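You operate a simulated robot arm through the tools that you are given. There is no shell and no other tool.

The job below is to be done with a simulated robot arm. You get a single attempt, and the scene is never put back.

## Task
Put things in order on the top of the long bench with a dark top. At the end: the red gauge (marked "8 MM") stands where the orange pad stood; the silver collar nut from the top of the long bench with a dark top stands where the black rubber block stood; the black rubber block from the top of the long bench with a dark top stands where the red gauge stood; the orange pad stands on top of the brown small carton (marked "NEW"); whatever was shut is shut again. Leave all else as you found it, and nothing knocked over.

The check looks at the end state, three seconds after you hand in, the way a careful person would. Anything else that was tipped, shoved, dropped, spilled or broken makes it a failure.

## Robot
A 6-joint arm with a two-finger parallel gripper, fixed in place. Base frame: the origin is on the floor under the middle of its stand, x ahead of it, y to its left, z up; the work surface is at about z = 0.9. Units: m, rad, N and s.
With the tool pointing down near the work surface it reaches from about 0.36 to 0.76 m from the base axis. Its first joint turns from -1.152 to 1.152 rad. Payload 2.45 kg.
The TCP is the grasp point between the finger pads, 0.024 m short of the fingertips. In the tool frame z runs along the fingers and y along their closing line. The gripper opens to 0.068 m. The fingers are 0.017 m wide and 0.01 m thick; the gripper's body (0.04 by 0.07 m) begins 0.041 m behind the TCP.
Orientation is that of the tool frame in the base frame, as a unit quaternion [w, x, y, z]. With the fingers straight down and closing along the base's y, the tool's x points along the base's -x, its y along +y and its z along -z.

## Interface
- The arm moves only by the tool play_rows. Its argument "rows" is a list of rows, each a list of 3 entries, a list of its own where there are three numbers: the finger opening in m, from 0 to 0.068, then the shift along the base's x, y, z in m, then the turn, a rotation vector about the base's x, y, z in rad. In form: [[hand, [dx, dy, dz], [wx, wy, wz]], ...]. A call has 1 to 20 rows; each row is the pose to reach, as a shift and turn from the pose commanded when the call began. A row lasts 0.2 s, in which the tool goes at most 0.05 m and 0.15 rad; a call with a longer step from one row to the next is refused whole, and so is a gripper value outside its range. Where a pose cannot be reached the arm comes as near as it can. A force on the tool above 40 N (or 10 N above the force at the start of the call, whichever is more), or a blocked arm, ends the call early, and 0.2 s more pass. Each finger travels about 0.108 m/s and halts on what it meets, pressing with about 25 N; the grip force reading is that of the motor and also rises with nothing between the fingers. The clock runs only during rows and for 0.2 s after the last one: add rows that repeat a pose to give the fingers time. It gives the time, the measured TCP pose, the force on the tool (base axes), the opening and the grip force at its end, in the units of the frame above (readings bear some noise), with the torque about the TCP (base axes, N m) and any sound that the robot's microphone picked up.
- Cameras (640 x 400 px; columns grow to the right, rows downward): "scene" is fixed at [0.1593, 0.4062, 1.4658]; the picture's right is [-0.83, -0.56, 0.00], its down [-0.32, 0.47, -0.83] and it looks along [0.46, -0.68, -0.56] (base axes); focal length 338 px, centre (320, 200). "wrist" rides on the gripper at [0.084, 0.011, -0.075] in the tool frame; the picture's right is [-0.13, 0.99, 0.00], its down [-0.60, -0.08, -0.79] and it looks along [-0.79, -0.10, 0.61] (tool axes); focal length 251 px, centre (320, 200). There is no depth. A picture from a camera that has moved, and an enlarged one, comes with that camera's place and axes in the base frame and with its lens.
- capture(camera): a new picture of that camera. The clock stands still meanwhile.
- zoom(camera, box): a new picture of the part [left, top, right, bottom] of that camera's present view, enlarged. The clock stands still meanwhile.
- sign_off(): hands the job in; it is judged then, once.

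Places have to be worked out from the pictures, the camera data and where the tool is seen. Open the gripper and draw the arm clear of the work before you hand the job in, unless the task says otherwise.

The tools are called after "Emit:" by a JSON object that holds its "op" and its "data". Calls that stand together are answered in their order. play_rows: Moves the arm, as the interface text tells. Its arguments: {"type":"object","properties":{"rows":{"type":"array"}},"required":["rows"]} The other tools are called the same way: capture (camera) takes a picture; zoom (camera, box) takes an enlarged picture of a part of a camera's view; sign_off () hands the job in.

At the start:

```text
t: 0.0
eef_pos: [0.4387, -0.2059, 1.2011]
tcp_rot: [0.001, 0.0, 1.0, -0.001]
wrist_force: [-0.1, -0.3, 0.6]
wrist_torque: [0.0, 0.01, 0.02]
opening: 0.068
finger_force: 0.1
```

scene: 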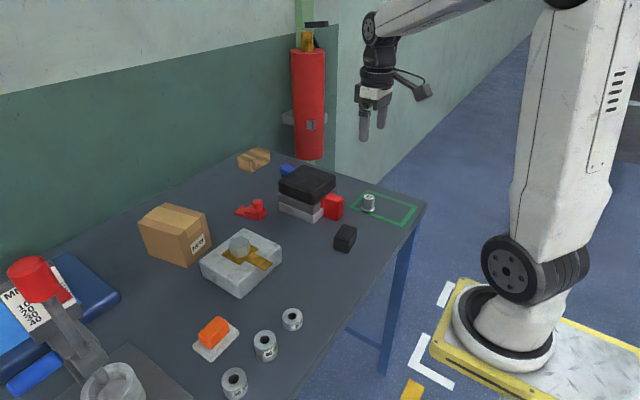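
wrist: 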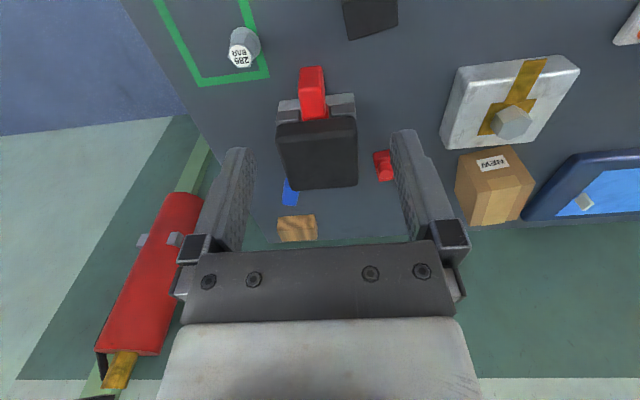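

I start by looking closely at the scene before moving anything. The bench shows several red, silver and black objects that I need to tell apart.

Emit:
{"op": "zoom", "data": {"camera": "scene", "box": [220, 130, 440, 268]}}

Emit:
{"op": "zoom", "data": {"camera": "scene", "box": [120, 190, 340, 328]}}

Emit:
{"op": "zoom", "data": {"camera": "scene", "box": [160, 290, 336, 400]}}

Emit:
{"op": "zoom", "data": {"camera": "scene", "box": [0, 240, 200, 400]}}

Emit:
{"op": "zoom", "data": {"camera": "wrist", "box": [200, 0, 420, 138]}}

Emit:
{"op": "zoom", "data": {"camera": "wrist", "box": [240, 110, 440, 250]}}

Emit:
{"op": "zoom", "data": {"camera": "wrist", "box": [430, 0, 640, 240]}}

```text
2.90 times, centred on (330, 199) of scene
camera zoom: at [0.1593, 0.4062, 1.4658], right [-0.83, -0.56, 0.0], down [-0.32, 0.47, -0.83], along [0.46, -0.68, -0.56], focal length 979 px, centre (291, 203)
```

zoom: 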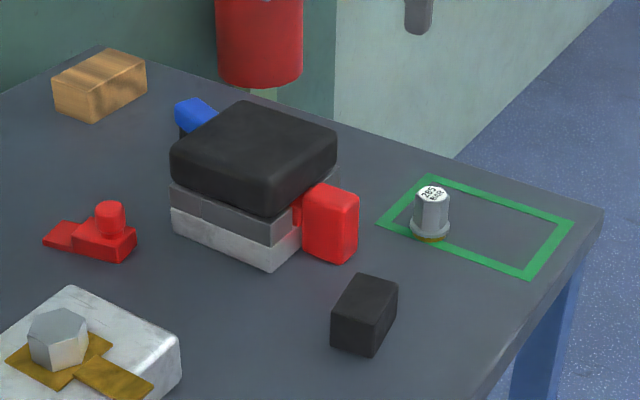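

```text
2.90 times, centred on (230, 259) of scene
camera zoom: at [0.1593, 0.4062, 1.4658], right [-0.83, -0.56, 0.0], down [-0.32, 0.47, -0.83], along [0.46, -0.68, -0.56], focal length 979 px, centre (581, 29)
```

zoom: 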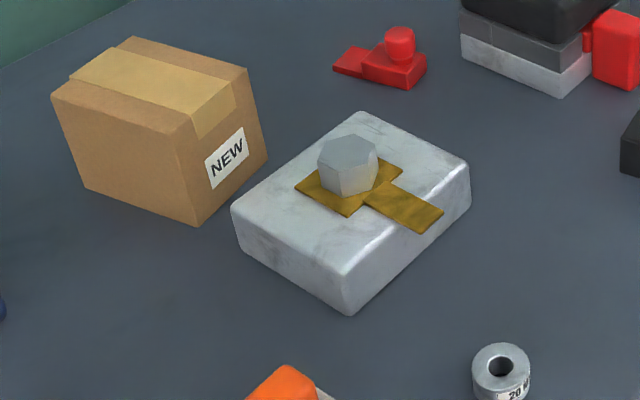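

```text
3.64 times, centred on (248, 345) of scene
camera zoom: at [0.1593, 0.4062, 1.4658], right [-0.83, -0.56, 0.0], down [-0.32, 0.47, -0.83], along [0.46, -0.68, -0.56], focal length 1228 px, centre (582, -327)
```

zoom: 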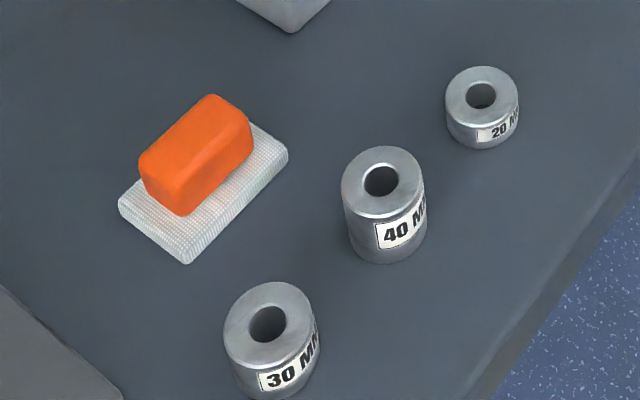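

```text
2.50 times, centred on (100, 320) of scene
camera zoom: at [0.1593, 0.4062, 1.4658], right [-0.83, -0.56, 0.0], down [-0.32, 0.47, -0.83], along [0.46, -0.68, -0.56], focal length 844 px, centre (870, -100)
```

zoom: 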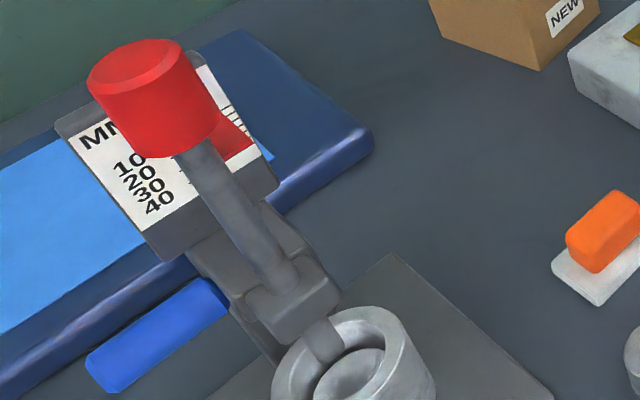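

```text
2.90 times, centred on (310, 69) of wrist
camera zoom: at [0.3545, -0.1937, 1.2767], right [0.13, 0.99, 0.0], down [0.6, -0.08, 0.79], along [0.79, -0.1, -0.61], focal length 729 px, centre (349, 580)
```

zoom: 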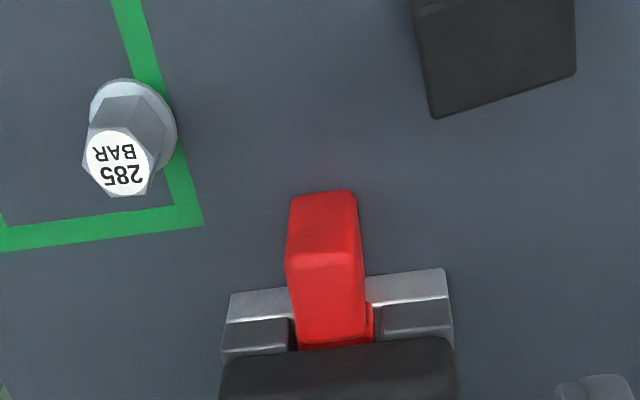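

```text
2.86 times, centred on (340, 180) of wrist
camera zoom: at [0.3545, -0.1937, 1.2767], right [0.13, 0.99, 0.0], down [0.6, -0.08, 0.79], along [0.79, -0.1, -0.61], focal length 718 px, centre (263, 257)
```

zoom: 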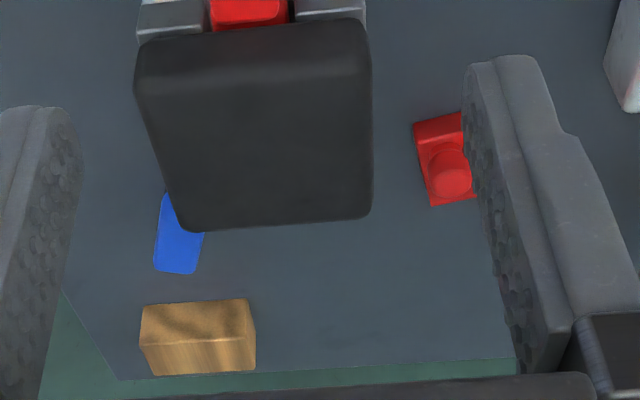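

```text
1.67 times, centred on (535, 120) of wrist
camera zoom: at [0.3545, -0.1937, 1.2767], right [0.13, 0.99, 0.0], down [0.6, -0.08, 0.79], along [0.79, -0.1, -0.61], focal length 419 px, centre (-38, 333)
```

zoom: 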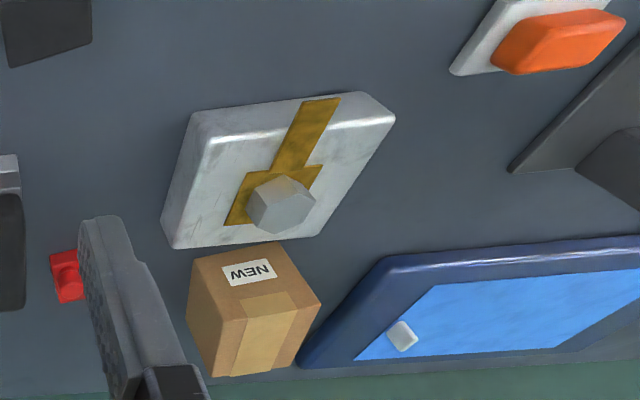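

The candidates so far are a small red stepped piece near (0.73, -0.12), a red block at the stack near (0.55, -0.24), and a "285 BAR" hex in the green frame. I need the "8 MM" marking, so I move the wrist camera closer, staying high and clear.

Emit:
{"op": "play_rows", "data": {"rows": [[0.068, [0.02, 0.03, -0.03], [0, 0, 0]], [0.068, [0.03, 0.06, -0.06], [0, 0, 0]], [0.068, [0.04, 0.08, -0.09], [0, 0, 0]], [0.068, [0.04, 0.08, -0.09], [0, 0, 0]]]}}

Emit:
{"op": "capture", "data": {"camera": "wrist"}}

```text
t: 1.0
eef_pos: [0.4792, -0.1245, 1.1134]
tcp_rot: [0.0, 0.0, 1.0, -0.001]
wrist_force: [-0.7, 0.0, 0.0]
wrist_torque: [0.0, -0.01, -0.01]
opening: 0.0679
finger_force: 0.0
```

```text
taken
camera wrist: at [0.3951, -0.1125, 1.1884], right [0.13, 0.99, 0.0], down [0.6, -0.08, 0.79], along [0.79, -0.1, -0.61], focal length 251 px, centre (320, 200)
```

wrist: 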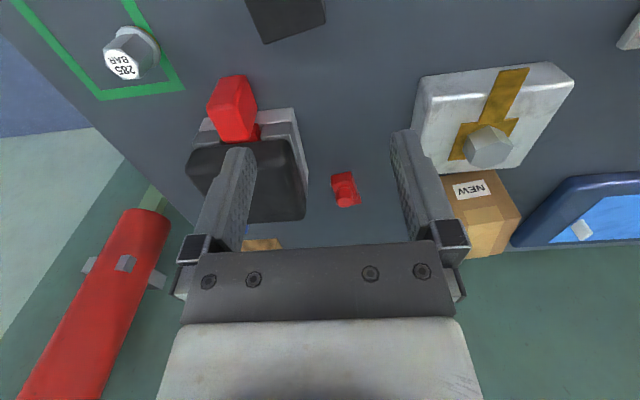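

The small red piece sits between the fingers in view. I zoom in on it, on the red block at the stack and on the nut.

Emit:
{"op": "zoom", "data": {"camera": "wrist", "box": [310, 155, 390, 215]}}

Emit:
{"op": "zoom", "data": {"camera": "wrist", "box": [180, 60, 320, 160]}}

Emit:
{"op": "zoom", "data": {"camera": "wrist", "box": [80, 0, 200, 100]}}

Emit:
{"op": "zoom", "data": {"camera": "wrist", "box": [410, 60, 590, 180]}}

Emit:
{"op": "zoom", "data": {"camera": "scene", "box": [230, 190, 280, 225]}}

Emit:
{"op": "zoom", "data": {"camera": "scene", "box": [270, 155, 360, 225]}}

```text
6.67 times, centred on (350, 185) of wrist
camera zoom: at [0.3951, -0.1125, 1.1884], right [0.13, 0.99, 0.0], down [0.6, -0.08, 0.79], along [0.79, -0.1, -0.61], focal length 1676 px, centre (120, 300)
```

zoom: 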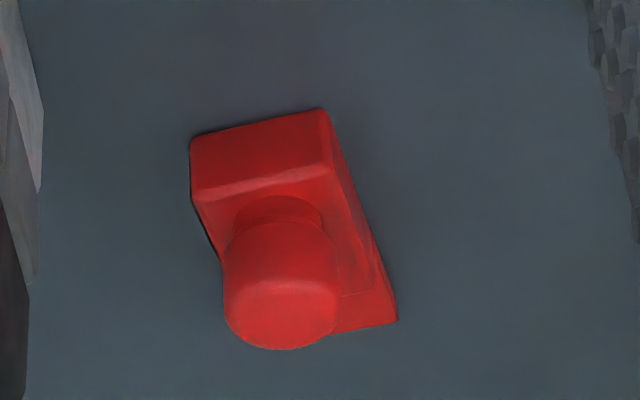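

```text
4.00 times, centred on (250, 110) of wrist
camera zoom: at [0.3951, -0.1125, 1.1884], right [0.13, 0.99, 0.0], down [0.6, -0.08, 0.79], along [0.79, -0.1, -0.61], focal length 1006 px, centre (600, 560)
```

zoom: 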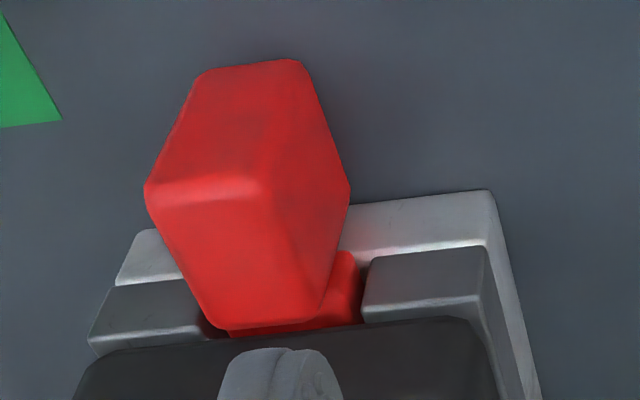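

```text
4.00 times, centred on (140, 50) of wrist
camera zoom: at [0.3951, -0.1125, 1.1884], right [0.13, 0.99, 0.0], down [0.6, -0.08, 0.79], along [0.79, -0.1, -0.61], focal length 1006 px, centre (1040, 800)
```

zoom: 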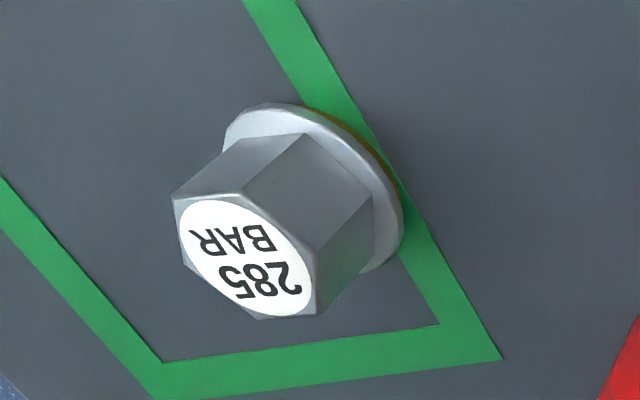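

```text
3.33 times, centred on (500, 120) of wrist
camera zoom: at [0.3951, -0.1125, 1.1884], right [0.13, 0.99, 0.0], down [0.6, -0.08, 0.79], along [0.79, -0.1, -0.61], focal length 838 px, centre (-280, 467)
```

zoom: 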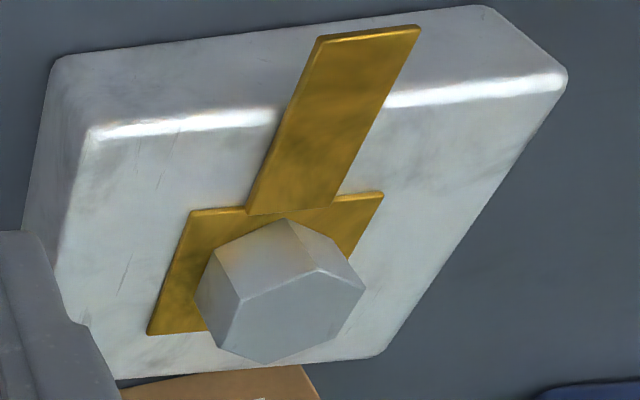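

```text
11.43 times, centred on (255, 208) of scene
camera zoom: at [0.1593, 0.4062, 1.4658], right [-0.83, -0.56, 0.0], down [-0.32, 0.47, -0.83], along [0.46, -0.68, -0.56], focal length 3859 px, centre (1063, 114)
```

zoom: 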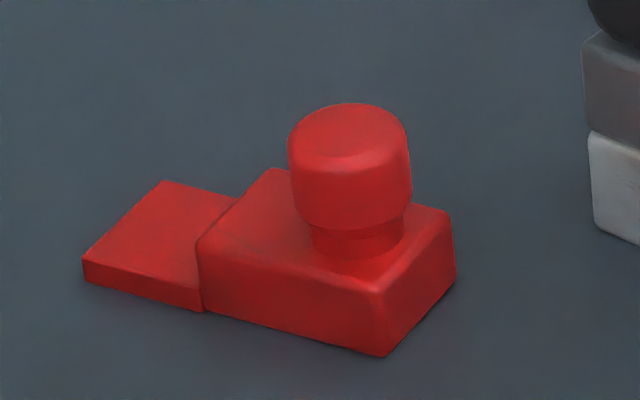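

```text
5.71 times, centred on (315, 190) of scene
camera zoom: at [0.1593, 0.4062, 1.4658], right [-0.83, -0.56, 0.0], down [-0.32, 0.47, -0.83], along [0.46, -0.68, -0.56], focal length 1929 px, centre (349, 257)
```

zoom: 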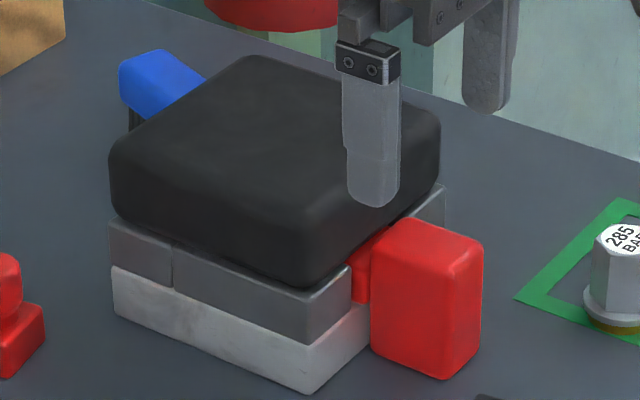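

Neither red piece shows "8 MM" from these sides. I turn the tool about 86° and move to the -y side, staying high, so the wrist camera looks along +y at the hidden faces.

Emit:
{"op": "play_rows", "data": {"rows": [[0.068, [0.0, -0.02, 0.03], [0, 0, 0.14]], [0.068, [0.01, -0.05, 0.05], [0, 0, 0.28]], [0.068, [0.02, -0.08, 0.05], [0, 0, 0.42]], [0.068, [0.04, -0.11, 0.05], [0, 0, 0.56]], [0.068, [0.06, -0.14, 0.05], [0, 0, 0.7]], [0.068, [0.08, -0.17, 0.05], [0, 0, 0.84]], [0.068, [0.1, -0.2, 0.05], [0, 0, 0.98]], [0.068, [0.12, -0.23, 0.05], [0, 0, 1.12]], [0.068, [0.13, -0.26, 0.05], [0, 0, 1.26]], [0.068, [0.14, -0.28, 0.04], [0, 0, 1.4]], [0.068, [0.14, -0.28, 0.04], [0, 0, 1.5]], [0.068, [0.14, -0.28, 0.04], [0, 0, 1.5]]]}}

Emit:
{"op": "capture", "data": {"camera": "wrist"}}

Emit:
{"op": "capture", "data": {"camera": "scene"}}

```text
t: 3.6
eef_pos: [0.6123, -0.397, 1.1492]
tcp_rot: [0.001, -0.682, 0.731, 0.0]
wrist_force: [0.4, 0.1, 0.5]
wrist_torque: [-0.03, 0.02, -0.03]
opening: 0.068
finger_force: 0.0
out of reach, approached as far as the arm can: row 10, 11, 12
```

```text
taken
camera wrist: at [0.5949, -0.4799, 1.2251], right [-0.98, 0.2, 0.0], down [0.12, 0.6, 0.79], along [0.16, 0.78, -0.61], focal length 251 px, centre (320, 200)
```

wrist: 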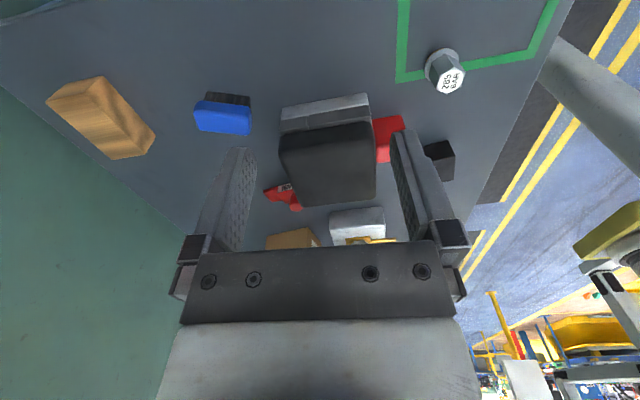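

```text
taken
```

scene: 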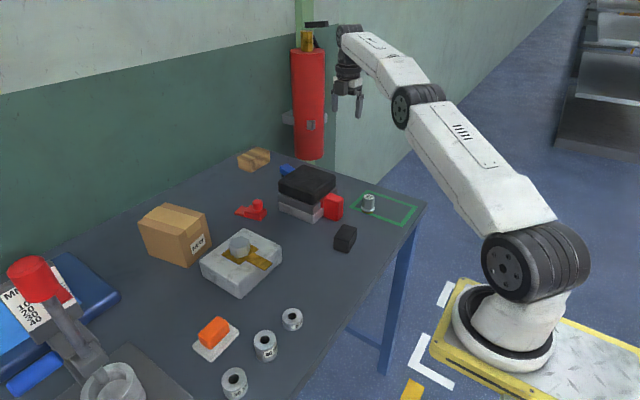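

I see a label on the hidden side of the small red piece. I zoom in on it and on the other items seen from this side.

Emit:
{"op": "zoom", "data": {"camera": "wrist", "box": [255, 170, 315, 218]}}

Emit:
{"op": "zoom", "data": {"camera": "wrist", "box": [260, 70, 480, 220]}}

Emit:
{"op": "zoom", "data": {"camera": "wrist", "box": [30, 60, 270, 200]}}

Emit:
{"op": "zoom", "data": {"camera": "wrist", "box": [390, 20, 520, 120]}}

```text
8.33 times, centred on (285, 194) of wrist
camera zoom: at [0.5949, -0.4799, 1.2251], right [-0.98, 0.2, 0.0], down [0.12, 0.6, 0.79], along [0.16, 0.78, -0.61], focal length 2095 px, centre (612, 250)
```

zoom: 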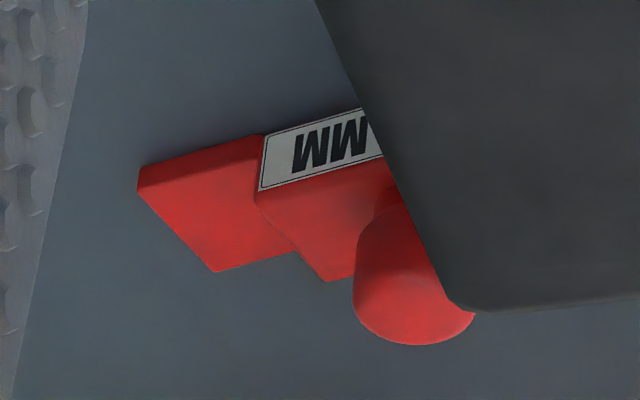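

```text
2.67 times, centred on (370, 145) of wrist
camera zoom: at [0.5949, -0.4799, 1.2251], right [-0.98, 0.2, 0.0], down [0.12, 0.6, 0.79], along [0.16, 0.78, -0.61], focal length 670 px, centre (187, 347)
```

zoom: 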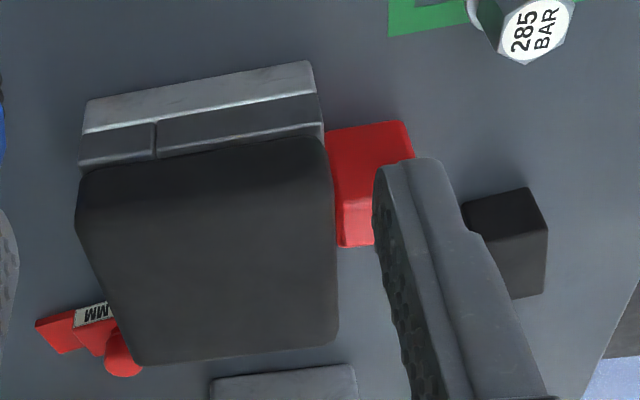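

```text
2.67 times, centred on (150, 130) of wrist
camera zoom: at [0.5949, -0.4799, 1.2251], right [-0.98, 0.2, 0.0], down [0.12, 0.6, 0.79], along [0.16, 0.78, -0.61], focal length 670 px, centre (773, 387)
```

zoom: 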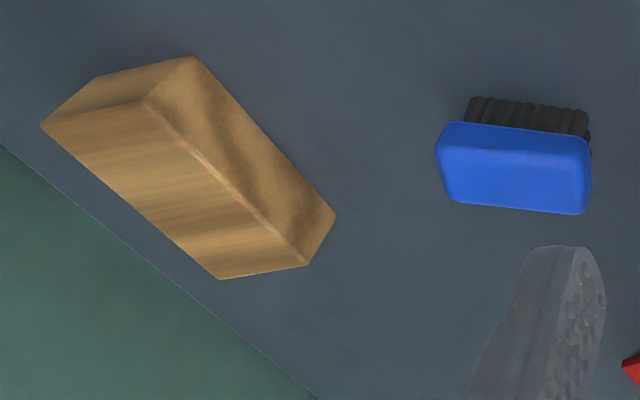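

```text
4.00 times, centred on (455, 70) of wrist
camera zoom: at [0.5949, -0.4799, 1.2251], right [-0.98, 0.2, 0.0], down [0.12, 0.6, 0.79], along [0.16, 0.78, -0.61], focal length 1006 px, centre (-220, 720)
```

zoom: 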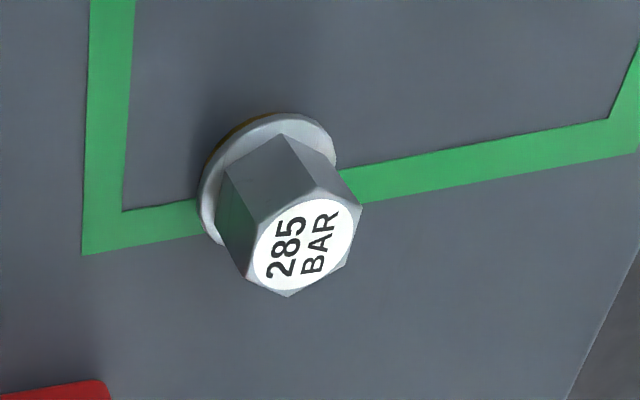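

The small red piece carries a "… MM" label, with the digit hidden behind the black pad. I shift the camera to read the digit.

Emit:
{"op": "play_rows", "data": {"rows": [[0.068, [0.01, 0.04, 0.02], [0, 0, 0]], [0.068, [0.03, 0.07, 0.03], [0, 0, 0]], [0.068, [0.045, 0.09, 0.03], [0, 0, 0]], [0.068, [0.045, 0.09, 0.03], [0, 0, 0]]]}}

Emit:
{"op": "capture", "data": {"camera": "wrist"}}

```text
t: 4.6
eef_pos: [0.6545, -0.3092, 1.1805]
tcp_rot: [0.002, -0.681, 0.732, 0.0]
wrist_force: [0.7, 0.0, -1.1]
wrist_torque: [0.03, 0.0, 0.03]
opening: 0.0677
finger_force: 0.2
```

```text
taken
camera wrist: at [0.6384, -0.3917, 1.2549], right [-0.98, 0.2, 0.0], down [0.12, 0.6, 0.79], along [0.16, 0.78, -0.61], focal length 251 px, centre (320, 200)
```

wrist: 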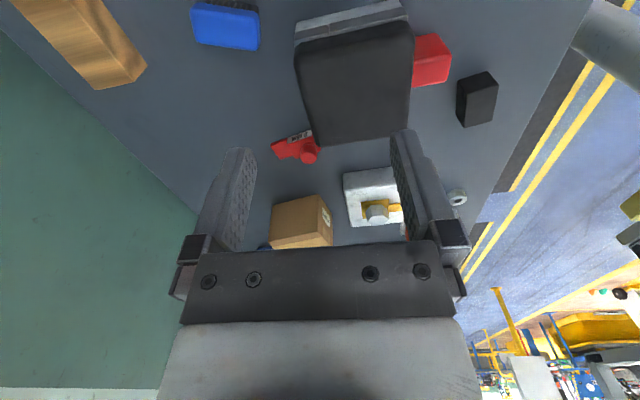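

The small red piece is now in the clear. I zoom in on its label, and also on the stack and carton seen from here.

Emit:
{"op": "zoom", "data": {"camera": "wrist", "box": [260, 120, 330, 170]}}

Emit:
{"op": "zoom", "data": {"camera": "wrist", "box": [250, 0, 510, 160]}}

Emit:
{"op": "zoom", "data": {"camera": "wrist", "box": [240, 150, 420, 260]}}

```text
8.00 times, centred on (295, 145) of wrist
camera zoom: at [0.6384, -0.3917, 1.2549], right [-0.98, 0.2, 0.0], down [0.12, 0.6, 0.79], along [0.16, 0.78, -0.61], focal length 2012 px, centre (520, 640)
```

zoom: 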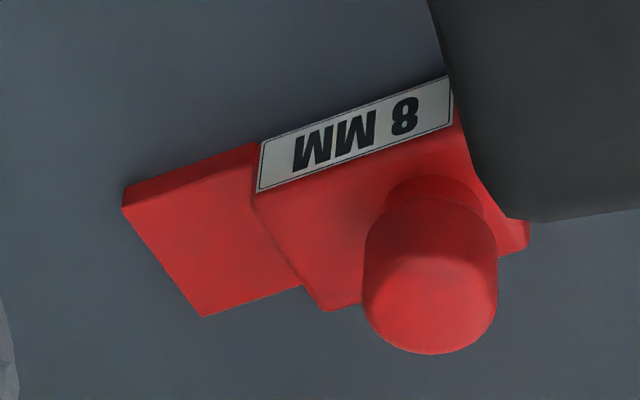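

```text
2.46 times, centred on (380, 80) of wrist
camera zoom: at [0.6384, -0.3917, 1.2549], right [-0.98, 0.2, 0.0], down [0.12, 0.6, 0.79], along [0.16, 0.78, -0.61], focal length 619 px, centre (172, 495)
```

zoom: 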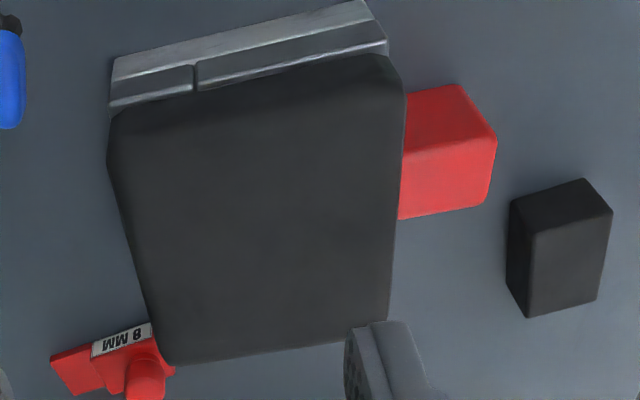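

```text
3.56 times, centred on (330, 205) of wrist
camera zoom: at [0.6384, -0.3917, 1.2549], right [-0.98, 0.2, 0.0], down [0.12, 0.6, 0.79], along [0.16, 0.78, -0.61], focal length 894 px, centre (284, 182)
```

zoom: 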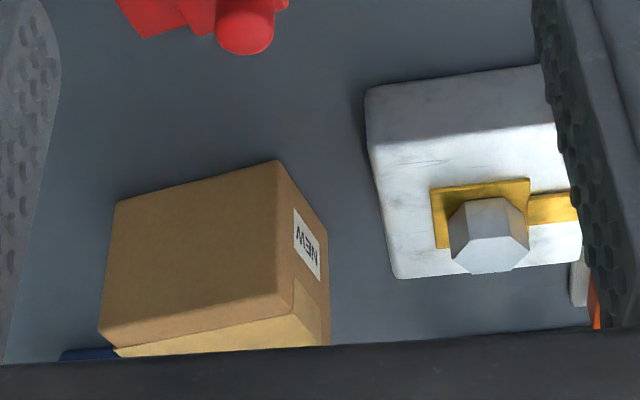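

The small red piece is confirmed as the "8 MM" gauge. Next I survey the +y half of the bench (pad, rings, carton, blue tray), turning the tool back and staying high.

Emit:
{"op": "play_rows", "data": {"rows": [[0.068, [-0.02, 0.03, 0.01], [0, 0, -0.14]], [0.068, [-0.04, 0.06, 0.02], [0, 0, -0.28]], [0.068, [-0.06, 0.1, 0.03], [0, 0, -0.42]], [0.068, [-0.08, 0.14, 0.03], [0, 0, -0.56]], [0.068, [-0.1, 0.18, 0.03], [0, 0, -0.7]], [0.068, [-0.12, 0.22, 0.03], [0, 0, -0.84]], [0.068, [-0.14, 0.26, 0.03], [0, 0, -0.98]], [0.068, [-0.16, 0.3, 0.03], [0, 0, -1.12]], [0.068, [-0.18, 0.34, 0.03], [0, 0, -1.26]], [0.068, [-0.2, 0.38, 0.03], [0, 0, -1.4]], [0.068, [-0.21, 0.42, 0.03], [0, 0, -1.5]], [0.068, [-0.21, 0.46, 0.03], [0, 0, -1.5]], [0.068, [-0.21, 0.46, 0.03], [0, 0, -1.5]]]}}

Emit:
{"op": "capture", "data": {"camera": "wrist"}}

Emit:
{"op": "capture", "data": {"camera": "scene"}}

```text
t: 7.4
eef_pos: [0.445, 0.1554, 1.2126]
tcp_rot: [0.001, 0.002, 1.0, -0.001]
wrist_force: [-0.8, -0.1, 0.3]
wrist_torque: [0.03, -0.02, 0.0]
opening: 0.0679
finger_force: 0.0
```

```text
taken
camera wrist: at [0.3604, 0.1663, 1.2864], right [0.13, 0.99, 0.0], down [0.6, -0.08, 0.79], along [0.79, -0.1, -0.61], focal length 251 px, centre (320, 200)
```

wrist: 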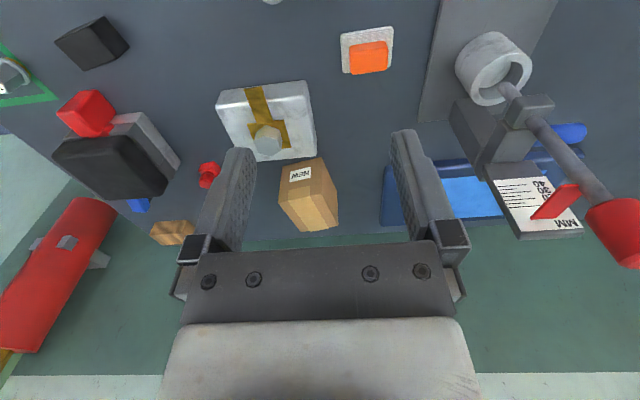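

```text
taken
```

scene: 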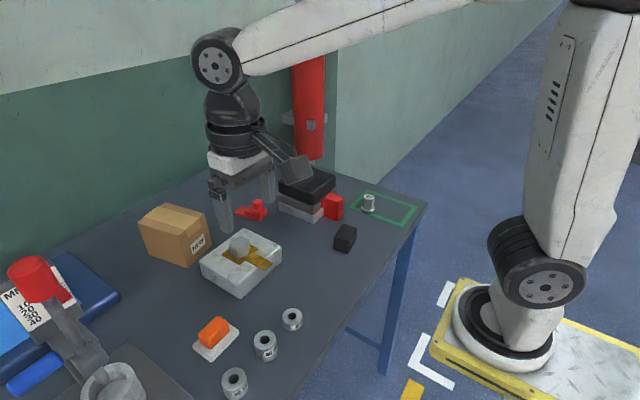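

Emit:
{"op": "zoom", "data": {"camera": "wrist", "box": [420, 10, 640, 270]}}

Emit:
{"op": "zoom", "data": {"camera": "wrist", "box": [325, 15, 415, 85]}}

Emit:
{"op": "zoom", "data": {"camera": "wrist", "box": [200, 65, 350, 240]}}

```text
1.54 times, centred on (530, 140) of wrist
camera zoom: at [0.3604, 0.1663, 1.2864], right [0.13, 0.99, 0.0], down [0.6, -0.08, 0.79], along [0.79, -0.1, -0.61], focal length 387 px, centre (-3, 292)
```

zoom: 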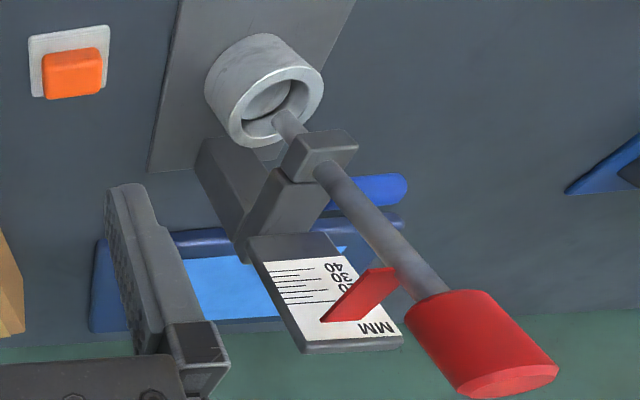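

```text
5.71 times, centred on (370, 50) of wrist
camera zoom: at [0.3604, 0.1663, 1.2864], right [0.13, 0.99, 0.0], down [0.6, -0.08, 0.79], along [0.79, -0.1, -0.61], focal length 1437 px, centre (34, 1057)
```

zoom: 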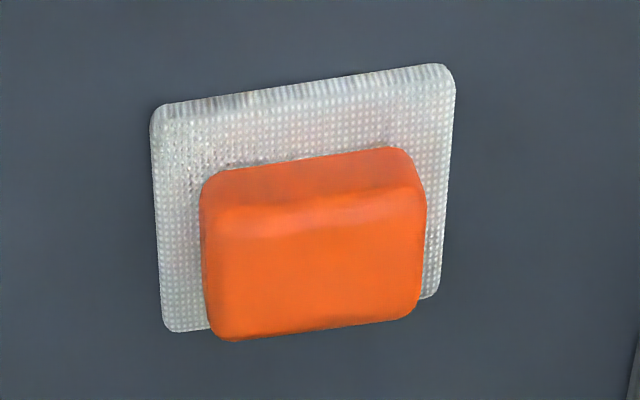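

```text
2.29 times, centred on (275, 152) of wrist
camera zoom: at [0.3604, 0.1663, 1.2864], right [0.13, 0.99, 0.0], down [0.6, -0.08, 0.79], along [0.79, -0.1, -0.61], focal length 575 px, centre (423, 309)
```

zoom: 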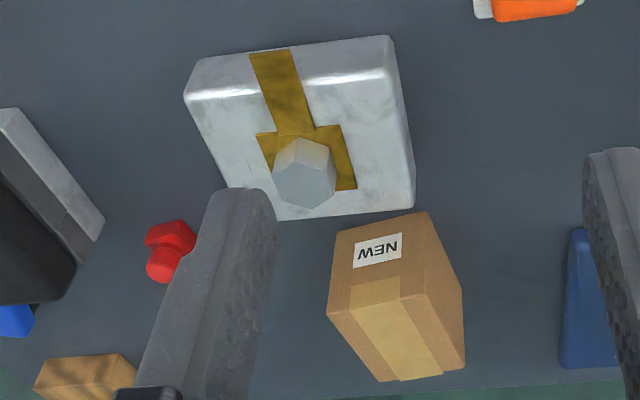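

The orange pad sits on a white mesh base at about (0.523, 0.212), and the carton top is near (0.78, 0.088) at about z=1.0. Before choosing the nut, I take a closer look at the hex on the white block to tell it from the flanged "285 BAR" one.

Emit:
{"op": "play_rows", "data": {"rows": [[0.068, [0.02, -0.03, -0.03], [0, 0, 0]], [0.068, [0.03, -0.07, -0.06], [0, 0, 0]], [0.068, [0.04, -0.11, -0.09], [0, 0, 0]], [0.068, [0.04, -0.13, -0.11], [0, 0, 0]], [0.068, [0.04, -0.13, -0.11], [0, 0, 0]]]}}

Emit:
{"op": "capture", "data": {"camera": "wrist"}}

Emit:
{"op": "zoom", "data": {"camera": "wrist", "box": [250, 90, 390, 190]}}

Emit:
{"op": "zoom", "data": {"camera": "scene", "box": [190, 215, 300, 300]}}

Emit:
{"op": "zoom", "data": {"camera": "scene", "box": [340, 180, 430, 240]}}

```text
refused: row 2 steps farther than a row can; nothing moved
```

```text
taken
camera wrist: at [0.3604, 0.1663, 1.2864], right [0.13, 0.99, 0.0], down [0.6, -0.08, 0.79], along [0.79, -0.1, -0.61], focal length 251 px, centre (320, 200)
```

wrist: 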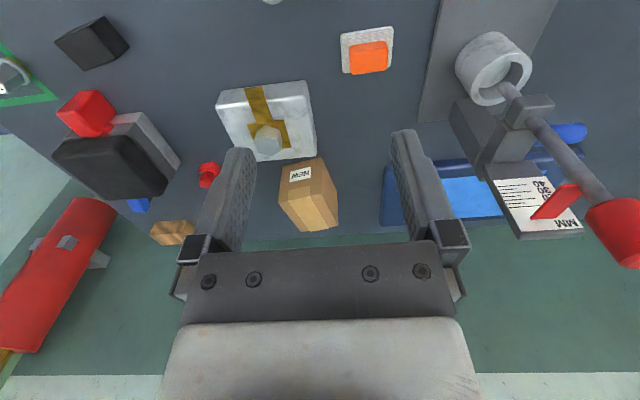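

```text
4.00 times, centred on (320, 140) of wrist
camera zoom: at [0.3604, 0.1663, 1.2864], right [0.13, 0.99, 0.0], down [0.6, -0.08, 0.79], along [0.79, -0.1, -0.61], focal length 1006 px, centre (320, 440)
```

zoom: 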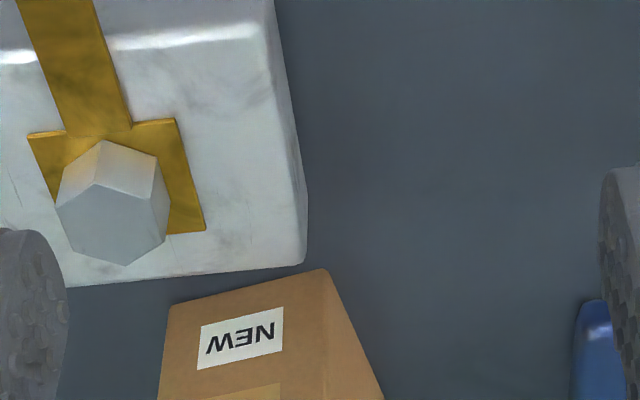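

```text
4.71 times, centred on (245, 258) of scene
camera zoom: at [0.1593, 0.4062, 1.4658], right [-0.83, -0.56, 0.0], down [-0.32, 0.47, -0.83], along [0.46, -0.68, -0.56], focal length 1589 px, centre (673, -71)
```

zoom: 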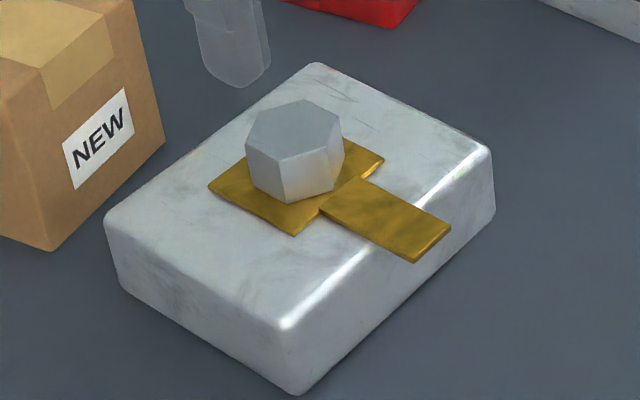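

```text
6.67 times, centred on (385, 210) of scene
camera zoom: at [0.1593, 0.4062, 1.4658], right [-0.83, -0.56, 0.0], down [-0.32, 0.47, -0.83], along [0.46, -0.68, -0.56], focal length 2251 px, centre (-113, 133)
```

zoom: 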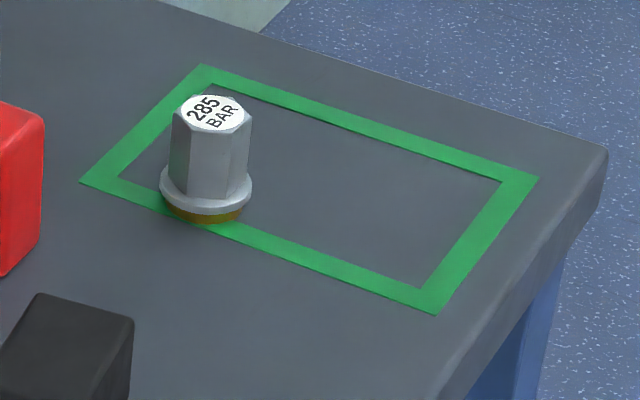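

The hex on the white block has no collar and is held by a brass tab, so it is a bolt head. The flanged "285 BAR" piece standing on the bench is the collar nut. I start with the pad and move above it with a slight forward tilt (0.17 rad), so the same tilt will reach over the carton later.

Emit:
{"op": "play_rows", "data": {"rows": [[0.068, [0.016, 0.011, -0.038], [0, -0.04, 0]], [0.068, [0.032, 0.022, -0.076], [0, -0.08, 0]], [0.068, [0.047, 0.034, -0.114], [0, -0.12, 0]], [0.068, [0.063, 0.045, -0.152], [0, -0.17, 0]], [0.068, [0.0785, 0.0566, -0.19], [0, -0.17, 0]], [0.068, [0.0785, 0.0566, -0.19], [0, -0.17, 0]]]}}

Emit:
{"op": "capture", "data": {"camera": "wrist"}}

Emit:
{"op": "capture", "data": {"camera": "scene"}}

```text
t: 8.8
eef_pos: [0.5259, 0.2153, 1.0209]
tcp_rot: [0.086, 0.0, 0.996, -0.001]
wrist_force: [0.5, -0.8, 0.2]
wrist_torque: [0.03, -0.02, 0.0]
opening: 0.0681
finger_force: 0.1
```

```text
taken
camera wrist: at [0.4299, 0.226, 1.0803], right [0.13, 0.99, 0.02], down [0.46, -0.08, 0.88], along [0.88, -0.1, -0.47], focal length 251 px, centre (320, 200)
```

wrist: 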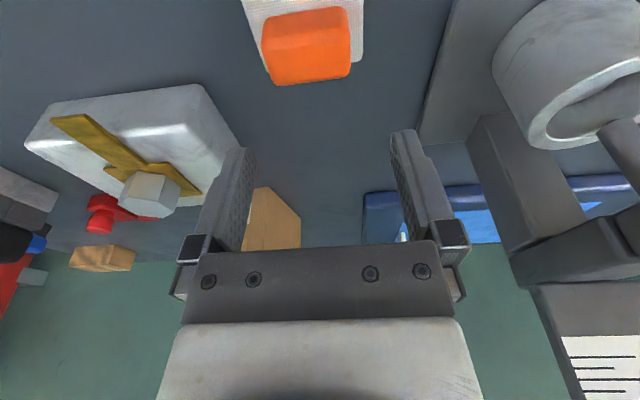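

```text
taken
```

scene: 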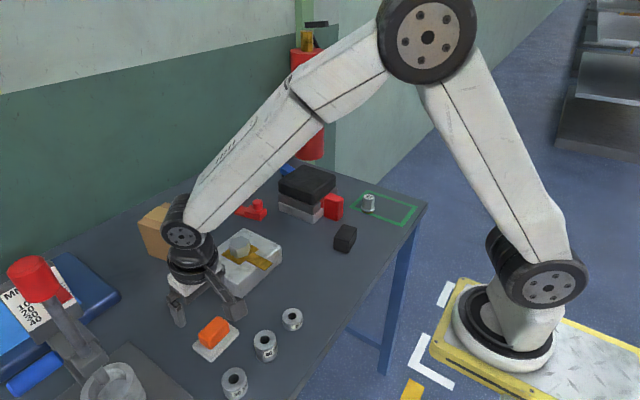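

The pad is below and between the fingers. I zoom in to measure the orange part's offset from the finger centre line.

Emit:
{"op": "zoom", "data": {"camera": "wrist", "box": [230, 0, 390, 100]}}

Emit:
{"op": "zoom", "data": {"camera": "scene", "box": [150, 270, 290, 370]}}

```text
4.00 times, centred on (310, 50) of wrist
camera zoom: at [0.4299, 0.226, 1.0803], right [0.13, 0.99, 0.02], down [0.46, -0.08, 0.88], along [0.88, -0.1, -0.47], focal length 1006 px, centre (360, 800)
```

zoom: 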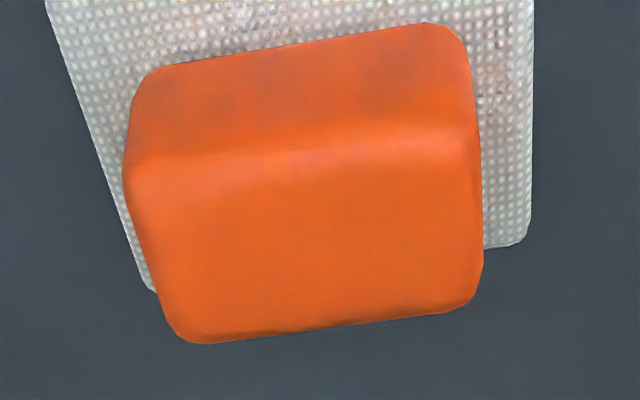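

```text
4.00 times, centred on (220, 320) of scene
camera zoom: at [0.1593, 0.4062, 1.4658], right [-0.83, -0.56, 0.0], down [-0.32, 0.47, -0.83], along [0.46, -0.68, -0.56], focal length 1350 px, centre (720, -280)
```

zoom: 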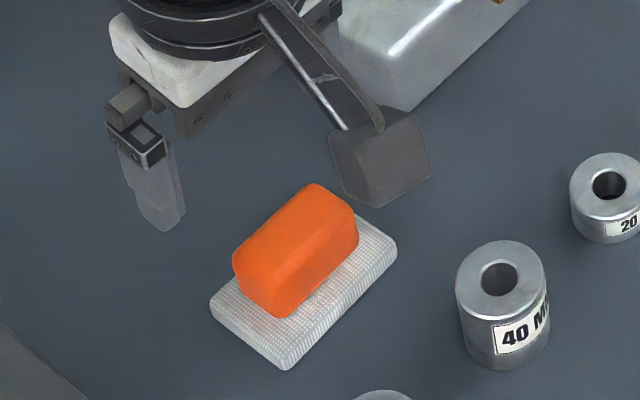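

The orange part spans x 0.511–0.539, y 0.186–0.235, with its top at z≈0.932. I nudge y by -4 mm and lower partway, which also checks the pose readings for noise.

Emit:
{"op": "play_rows", "data": {"rows": [[0.068, [0.0, -0.004, -0.03], [0, 0, 0]], [0.068, [0.0, -0.004, -0.05], [0, 0, 0]], [0.068, [0.0, -0.004, -0.05], [0, 0, 0]]]}}

Emit:
{"op": "play_rows", "data": {"rows": [[0.068, [0.0, 0.0, 0.0], [0, 0, 0]]]}}

Emit:
{"op": "capture", "data": {"camera": "wrist"}}

Emit:
{"op": "zoom", "data": {"camera": "scene", "box": [150, 250, 290, 370]}}

```text
t: 9.6
eef_pos: [0.5238, 0.2071, 0.9695]
tcp_rot: [0.085, 0.001, 0.996, -0.001]
wrist_force: [0.4, 0.3, -0.3]
wrist_torque: [-0.01, -0.05, 0.01]
opening: 0.0681
finger_force: 0.0
```

```text
t: 10.0
eef_pos: [0.5235, 0.2076, 0.9708]
tcp_rot: [0.086, 0.0, 0.996, 0.0]
wrist_force: [0.7, 0.4, -0.8]
wrist_torque: [0.0, -0.01, -0.04]
opening: 0.0682
finger_force: 0.0
```

```text
taken
camera wrist: at [0.4282, 0.219, 1.0306], right [0.13, 0.99, 0.02], down [0.46, -0.08, 0.88], along [0.88, -0.1, -0.47], focal length 251 px, centre (320, 200)
```

wrist: 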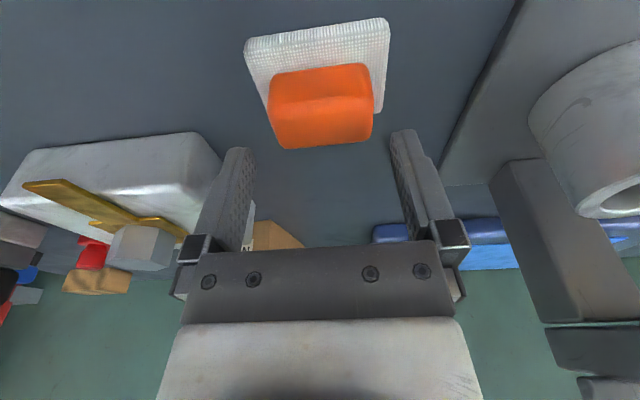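

```text
3.33 times, centred on (220, 310) of scene
camera zoom: at [0.1593, 0.4062, 1.4658], right [-0.83, -0.56, 0.0], down [-0.32, 0.47, -0.83], along [0.46, -0.68, -0.56], focal length 1125 px, centre (653, -167)
```

zoom: 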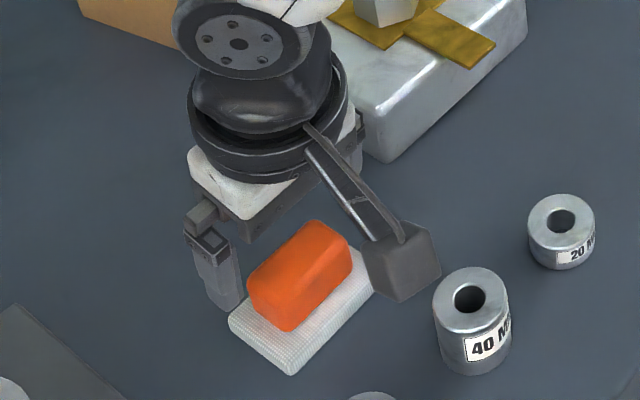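

The tool is steady at about (0.524, 0.207, 0.970), and the orange block is centred within about 3 mm. I descend so the fingertips stay just above the mesh base.

Emit:
{"op": "play_rows", "data": {"rows": [[0.068, [0.001, 0.003, -0.015], [0, 0, 0]], [0.068, [0.001, 0.003, -0.026], [0, 0, 0]], [0.068, [0.001, 0.003, -0.034], [0, 0, 0]], [0.068, [0.001, 0.003, -0.034], [0, 0, 0]]]}}

Emit:
{"op": "capture", "data": {"camera": "wrist"}}

Emit:
{"op": "zoom", "data": {"camera": "scene", "box": [150, 250, 290, 370]}}

```text
t: 11.0
eef_pos: [0.5269, 0.2086, 0.9377]
tcp_rot: [0.088, 0.001, 0.996, 0.001]
wrist_force: [-5.3, -0.9, 24.2]
wrist_torque: [0.88, 0.24, 0.2]
opening: 0.0678
finger_force: 0.0
```

```text
taken
camera wrist: at [0.4299, 0.2197, 0.9977], right [0.13, 0.99, 0.02], down [0.46, -0.08, 0.89], along [0.88, -0.1, -0.46], focal length 251 px, centre (320, 200)
```

wrist: 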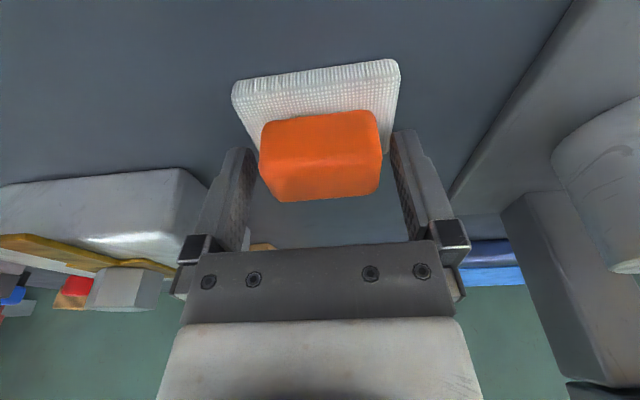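

```text
3.33 times, centred on (220, 310) of scene
camera zoom: at [0.1587, 0.406, 1.466], right [-0.83, -0.56, 0.0], down [-0.32, 0.47, -0.83], along [0.46, -0.68, -0.56], focal length 1125 px, centre (653, -167)
```

zoom: 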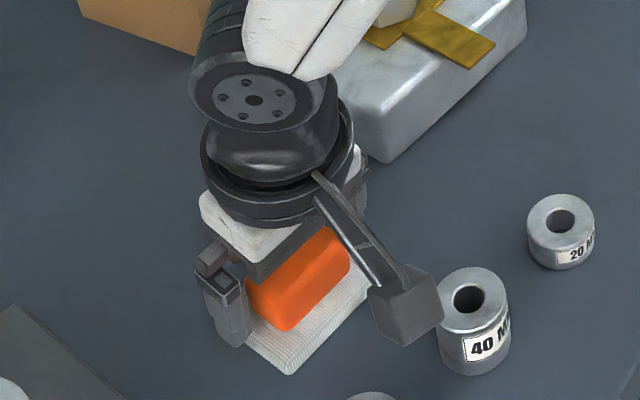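

The +y finger is resting on the mesh base with about 24 N, so its top is near z=0.912. I lift 5 mm to clear it and check the force.

Emit:
{"op": "play_rows", "data": {"rows": [[0.068, [0.0, 0.0, 0.005], [0, 0, 0]], [0.068, [0.0, 0.0, 0.005], [0, 0, 0]]]}}

Emit:
{"op": "zoom", "data": {"camera": "wrist", "box": [180, 40, 460, 240]}}

```text
t: 11.6
eef_pos: [0.5248, 0.2064, 0.9397]
tcp_rot: [0.084, 0.0, 0.996, -0.002]
wrist_force: [0.1, 0.9, -1.0]
wrist_torque: [-0.02, -0.02, 0.03]
opening: 0.068
finger_force: 0.1
```

```text
2.00 times, centred on (320, 140) of wrist
camera zoom: at [0.4286, 0.2182, 1.0005], right [0.13, 0.99, 0.02], down [0.46, -0.08, 0.88], along [0.88, -0.11, -0.47], focal length 503 px, centre (320, 320)
```

zoom: 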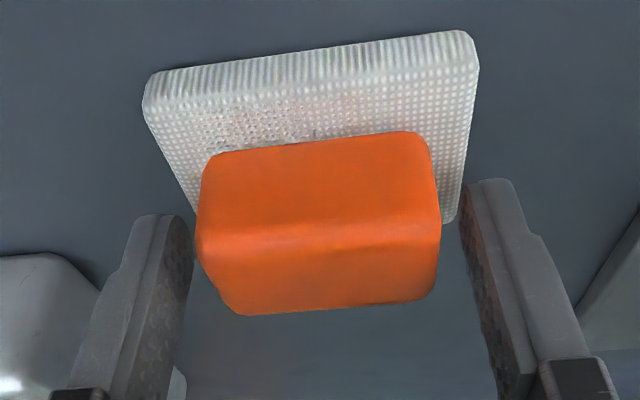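

The fingers are free again and straddle the orange block evenly. I close on it.

Emit:
{"op": "play_rows", "data": {"rows": [[0.04, [0.0, 0.0, 0.0], [0, 0, 0]], [0.03, [0.0, 0.0, 0.0], [0, 0, 0]], [0.03, [0.0, 0.0, 0.0], [0, 0, 0]]]}}

Emit:
{"op": "zoom", "data": {"camera": "wrist", "box": [180, 40, 460, 240]}}

```text
t: 12.4
eef_pos: [0.5253, 0.2066, 0.9404]
tcp_rot: [0.085, 0.0, 0.996, 0.0]
wrist_force: [-0.6, 1.0, 0.2]
wrist_torque: [-0.03, 0.0, 0.01]
opening: 0.0493
finger_force: 25.0
```

```text
2.00 times, centred on (320, 140) of wrist
camera zoom: at [0.4292, 0.2187, 1.0012], right [0.13, 0.99, 0.02], down [0.46, -0.08, 0.88], along [0.88, -0.1, -0.47], focal length 503 px, centre (320, 320)
```

zoom: 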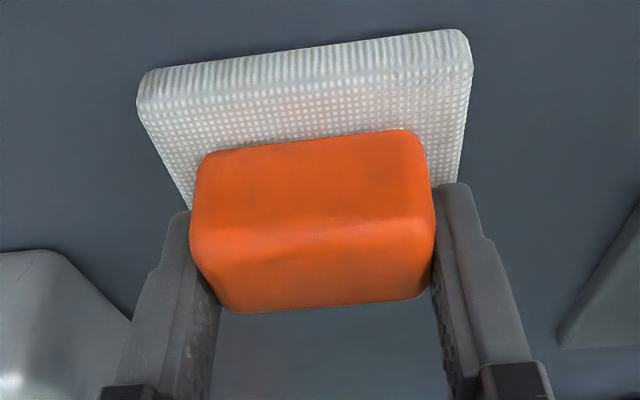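

It's gripped at 49 mm, and the mesh base moved along with the orange block, so the pad is one object. I lift a little and check.

Emit:
{"op": "play_rows", "data": {"rows": [[0.03, [0.0, 0.0, 0.01], [0, 0, 0]], [0.03, [0.0, 0.0, 0.03], [0, 0, 0]], [0.03, [0.0, 0.0, 0.05], [0, 0, 0]], [0.03, [0.0, 0.0, 0.05], [0, 0, 0]]]}}

Emit:
{"op": "capture", "data": {"camera": "wrist"}}

Emit:
{"op": "capture", "data": {"camera": "scene"}}

```text
t: 13.4
eef_pos: [0.5242, 0.2075, 0.9905]
tcp_rot: [0.085, 0.0, 0.996, -0.001]
wrist_force: [-0.1, 0.7, -0.4]
wrist_torque: [-0.02, 0.06, -0.02]
opening: 0.0494
finger_force: 25.2
```

```text
taken
camera wrist: at [0.4291, 0.2179, 1.0505], right [0.13, 0.99, 0.02], down [0.46, -0.08, 0.88], along [0.88, -0.1, -0.47], focal length 251 px, centre (320, 200)
```

wrist: 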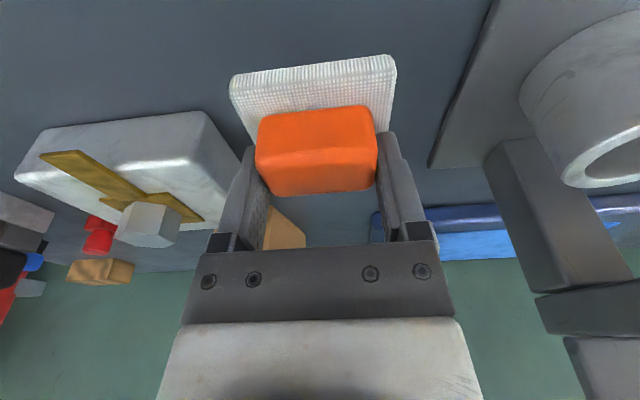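

```text
taken
```

scene: 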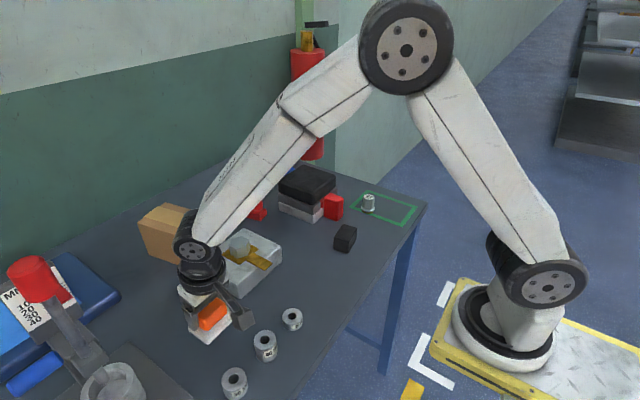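

The pad came up as one piece. I carry it up and across to above the carton, turning it slightly to line up with the carton.

Emit:
{"op": "play_rows", "data": {"rows": [[0.03, [0.0, 0.0, 0.045], [0, 0, 0]], [0.03, [0.01, -0.005, 0.088], [0, 0, 0]], [0.03, [0.05, -0.025, 0.09], [0, 0, 0.03]], [0.03, [0.09, -0.045, 0.09], [0, 0, 0.06]], [0.03, [0.13, -0.065, 0.09], [0, 0, 0.09]], [0.03, [0.17, -0.085, 0.09], [0, 0, 0.12]], [0.03, [0.21, -0.105, 0.09], [0, 0, 0.12]], [0.03, [0.235, -0.118, 0.09], [0, 0, 0.12]], [0.03, [0.235, -0.118, 0.09], [0, 0, 0.12]]]}}

Emit:
{"op": "capture", "data": {"camera": "scene"}}

Emit:
{"op": "capture", "data": {"camera": "wrist"}}

```text
t: 15.4
eef_pos: [0.7592, 0.0896, 1.08]
tcp_rot: [0.085, -0.059, 0.995, 0.004]
wrist_force: [-0.8, 0.1, -0.2]
wrist_torque: [0.03, 0.0, 0.05]
opening: 0.049
finger_force: 25.1
```

```text
taken
```

scene: 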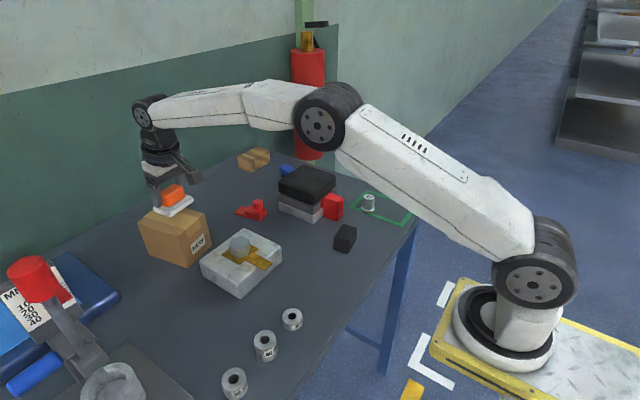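

```text
taken
camera wrist: at [0.6627, 0.089, 1.1406], right [0.01, 1.0, 0.02], down [0.47, -0.02, 0.88], along [0.88, 0.0, -0.47], focal length 251 px, centre (320, 200)
```

wrist: 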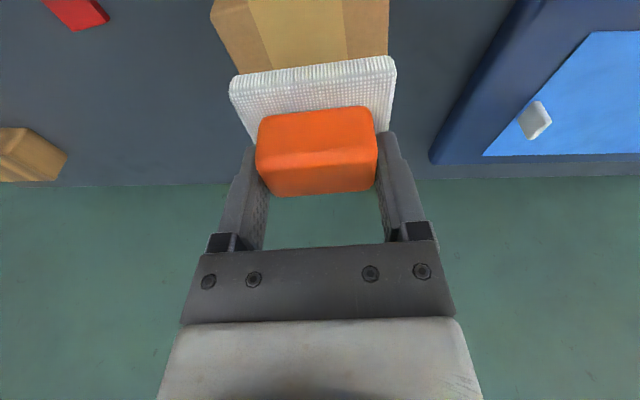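

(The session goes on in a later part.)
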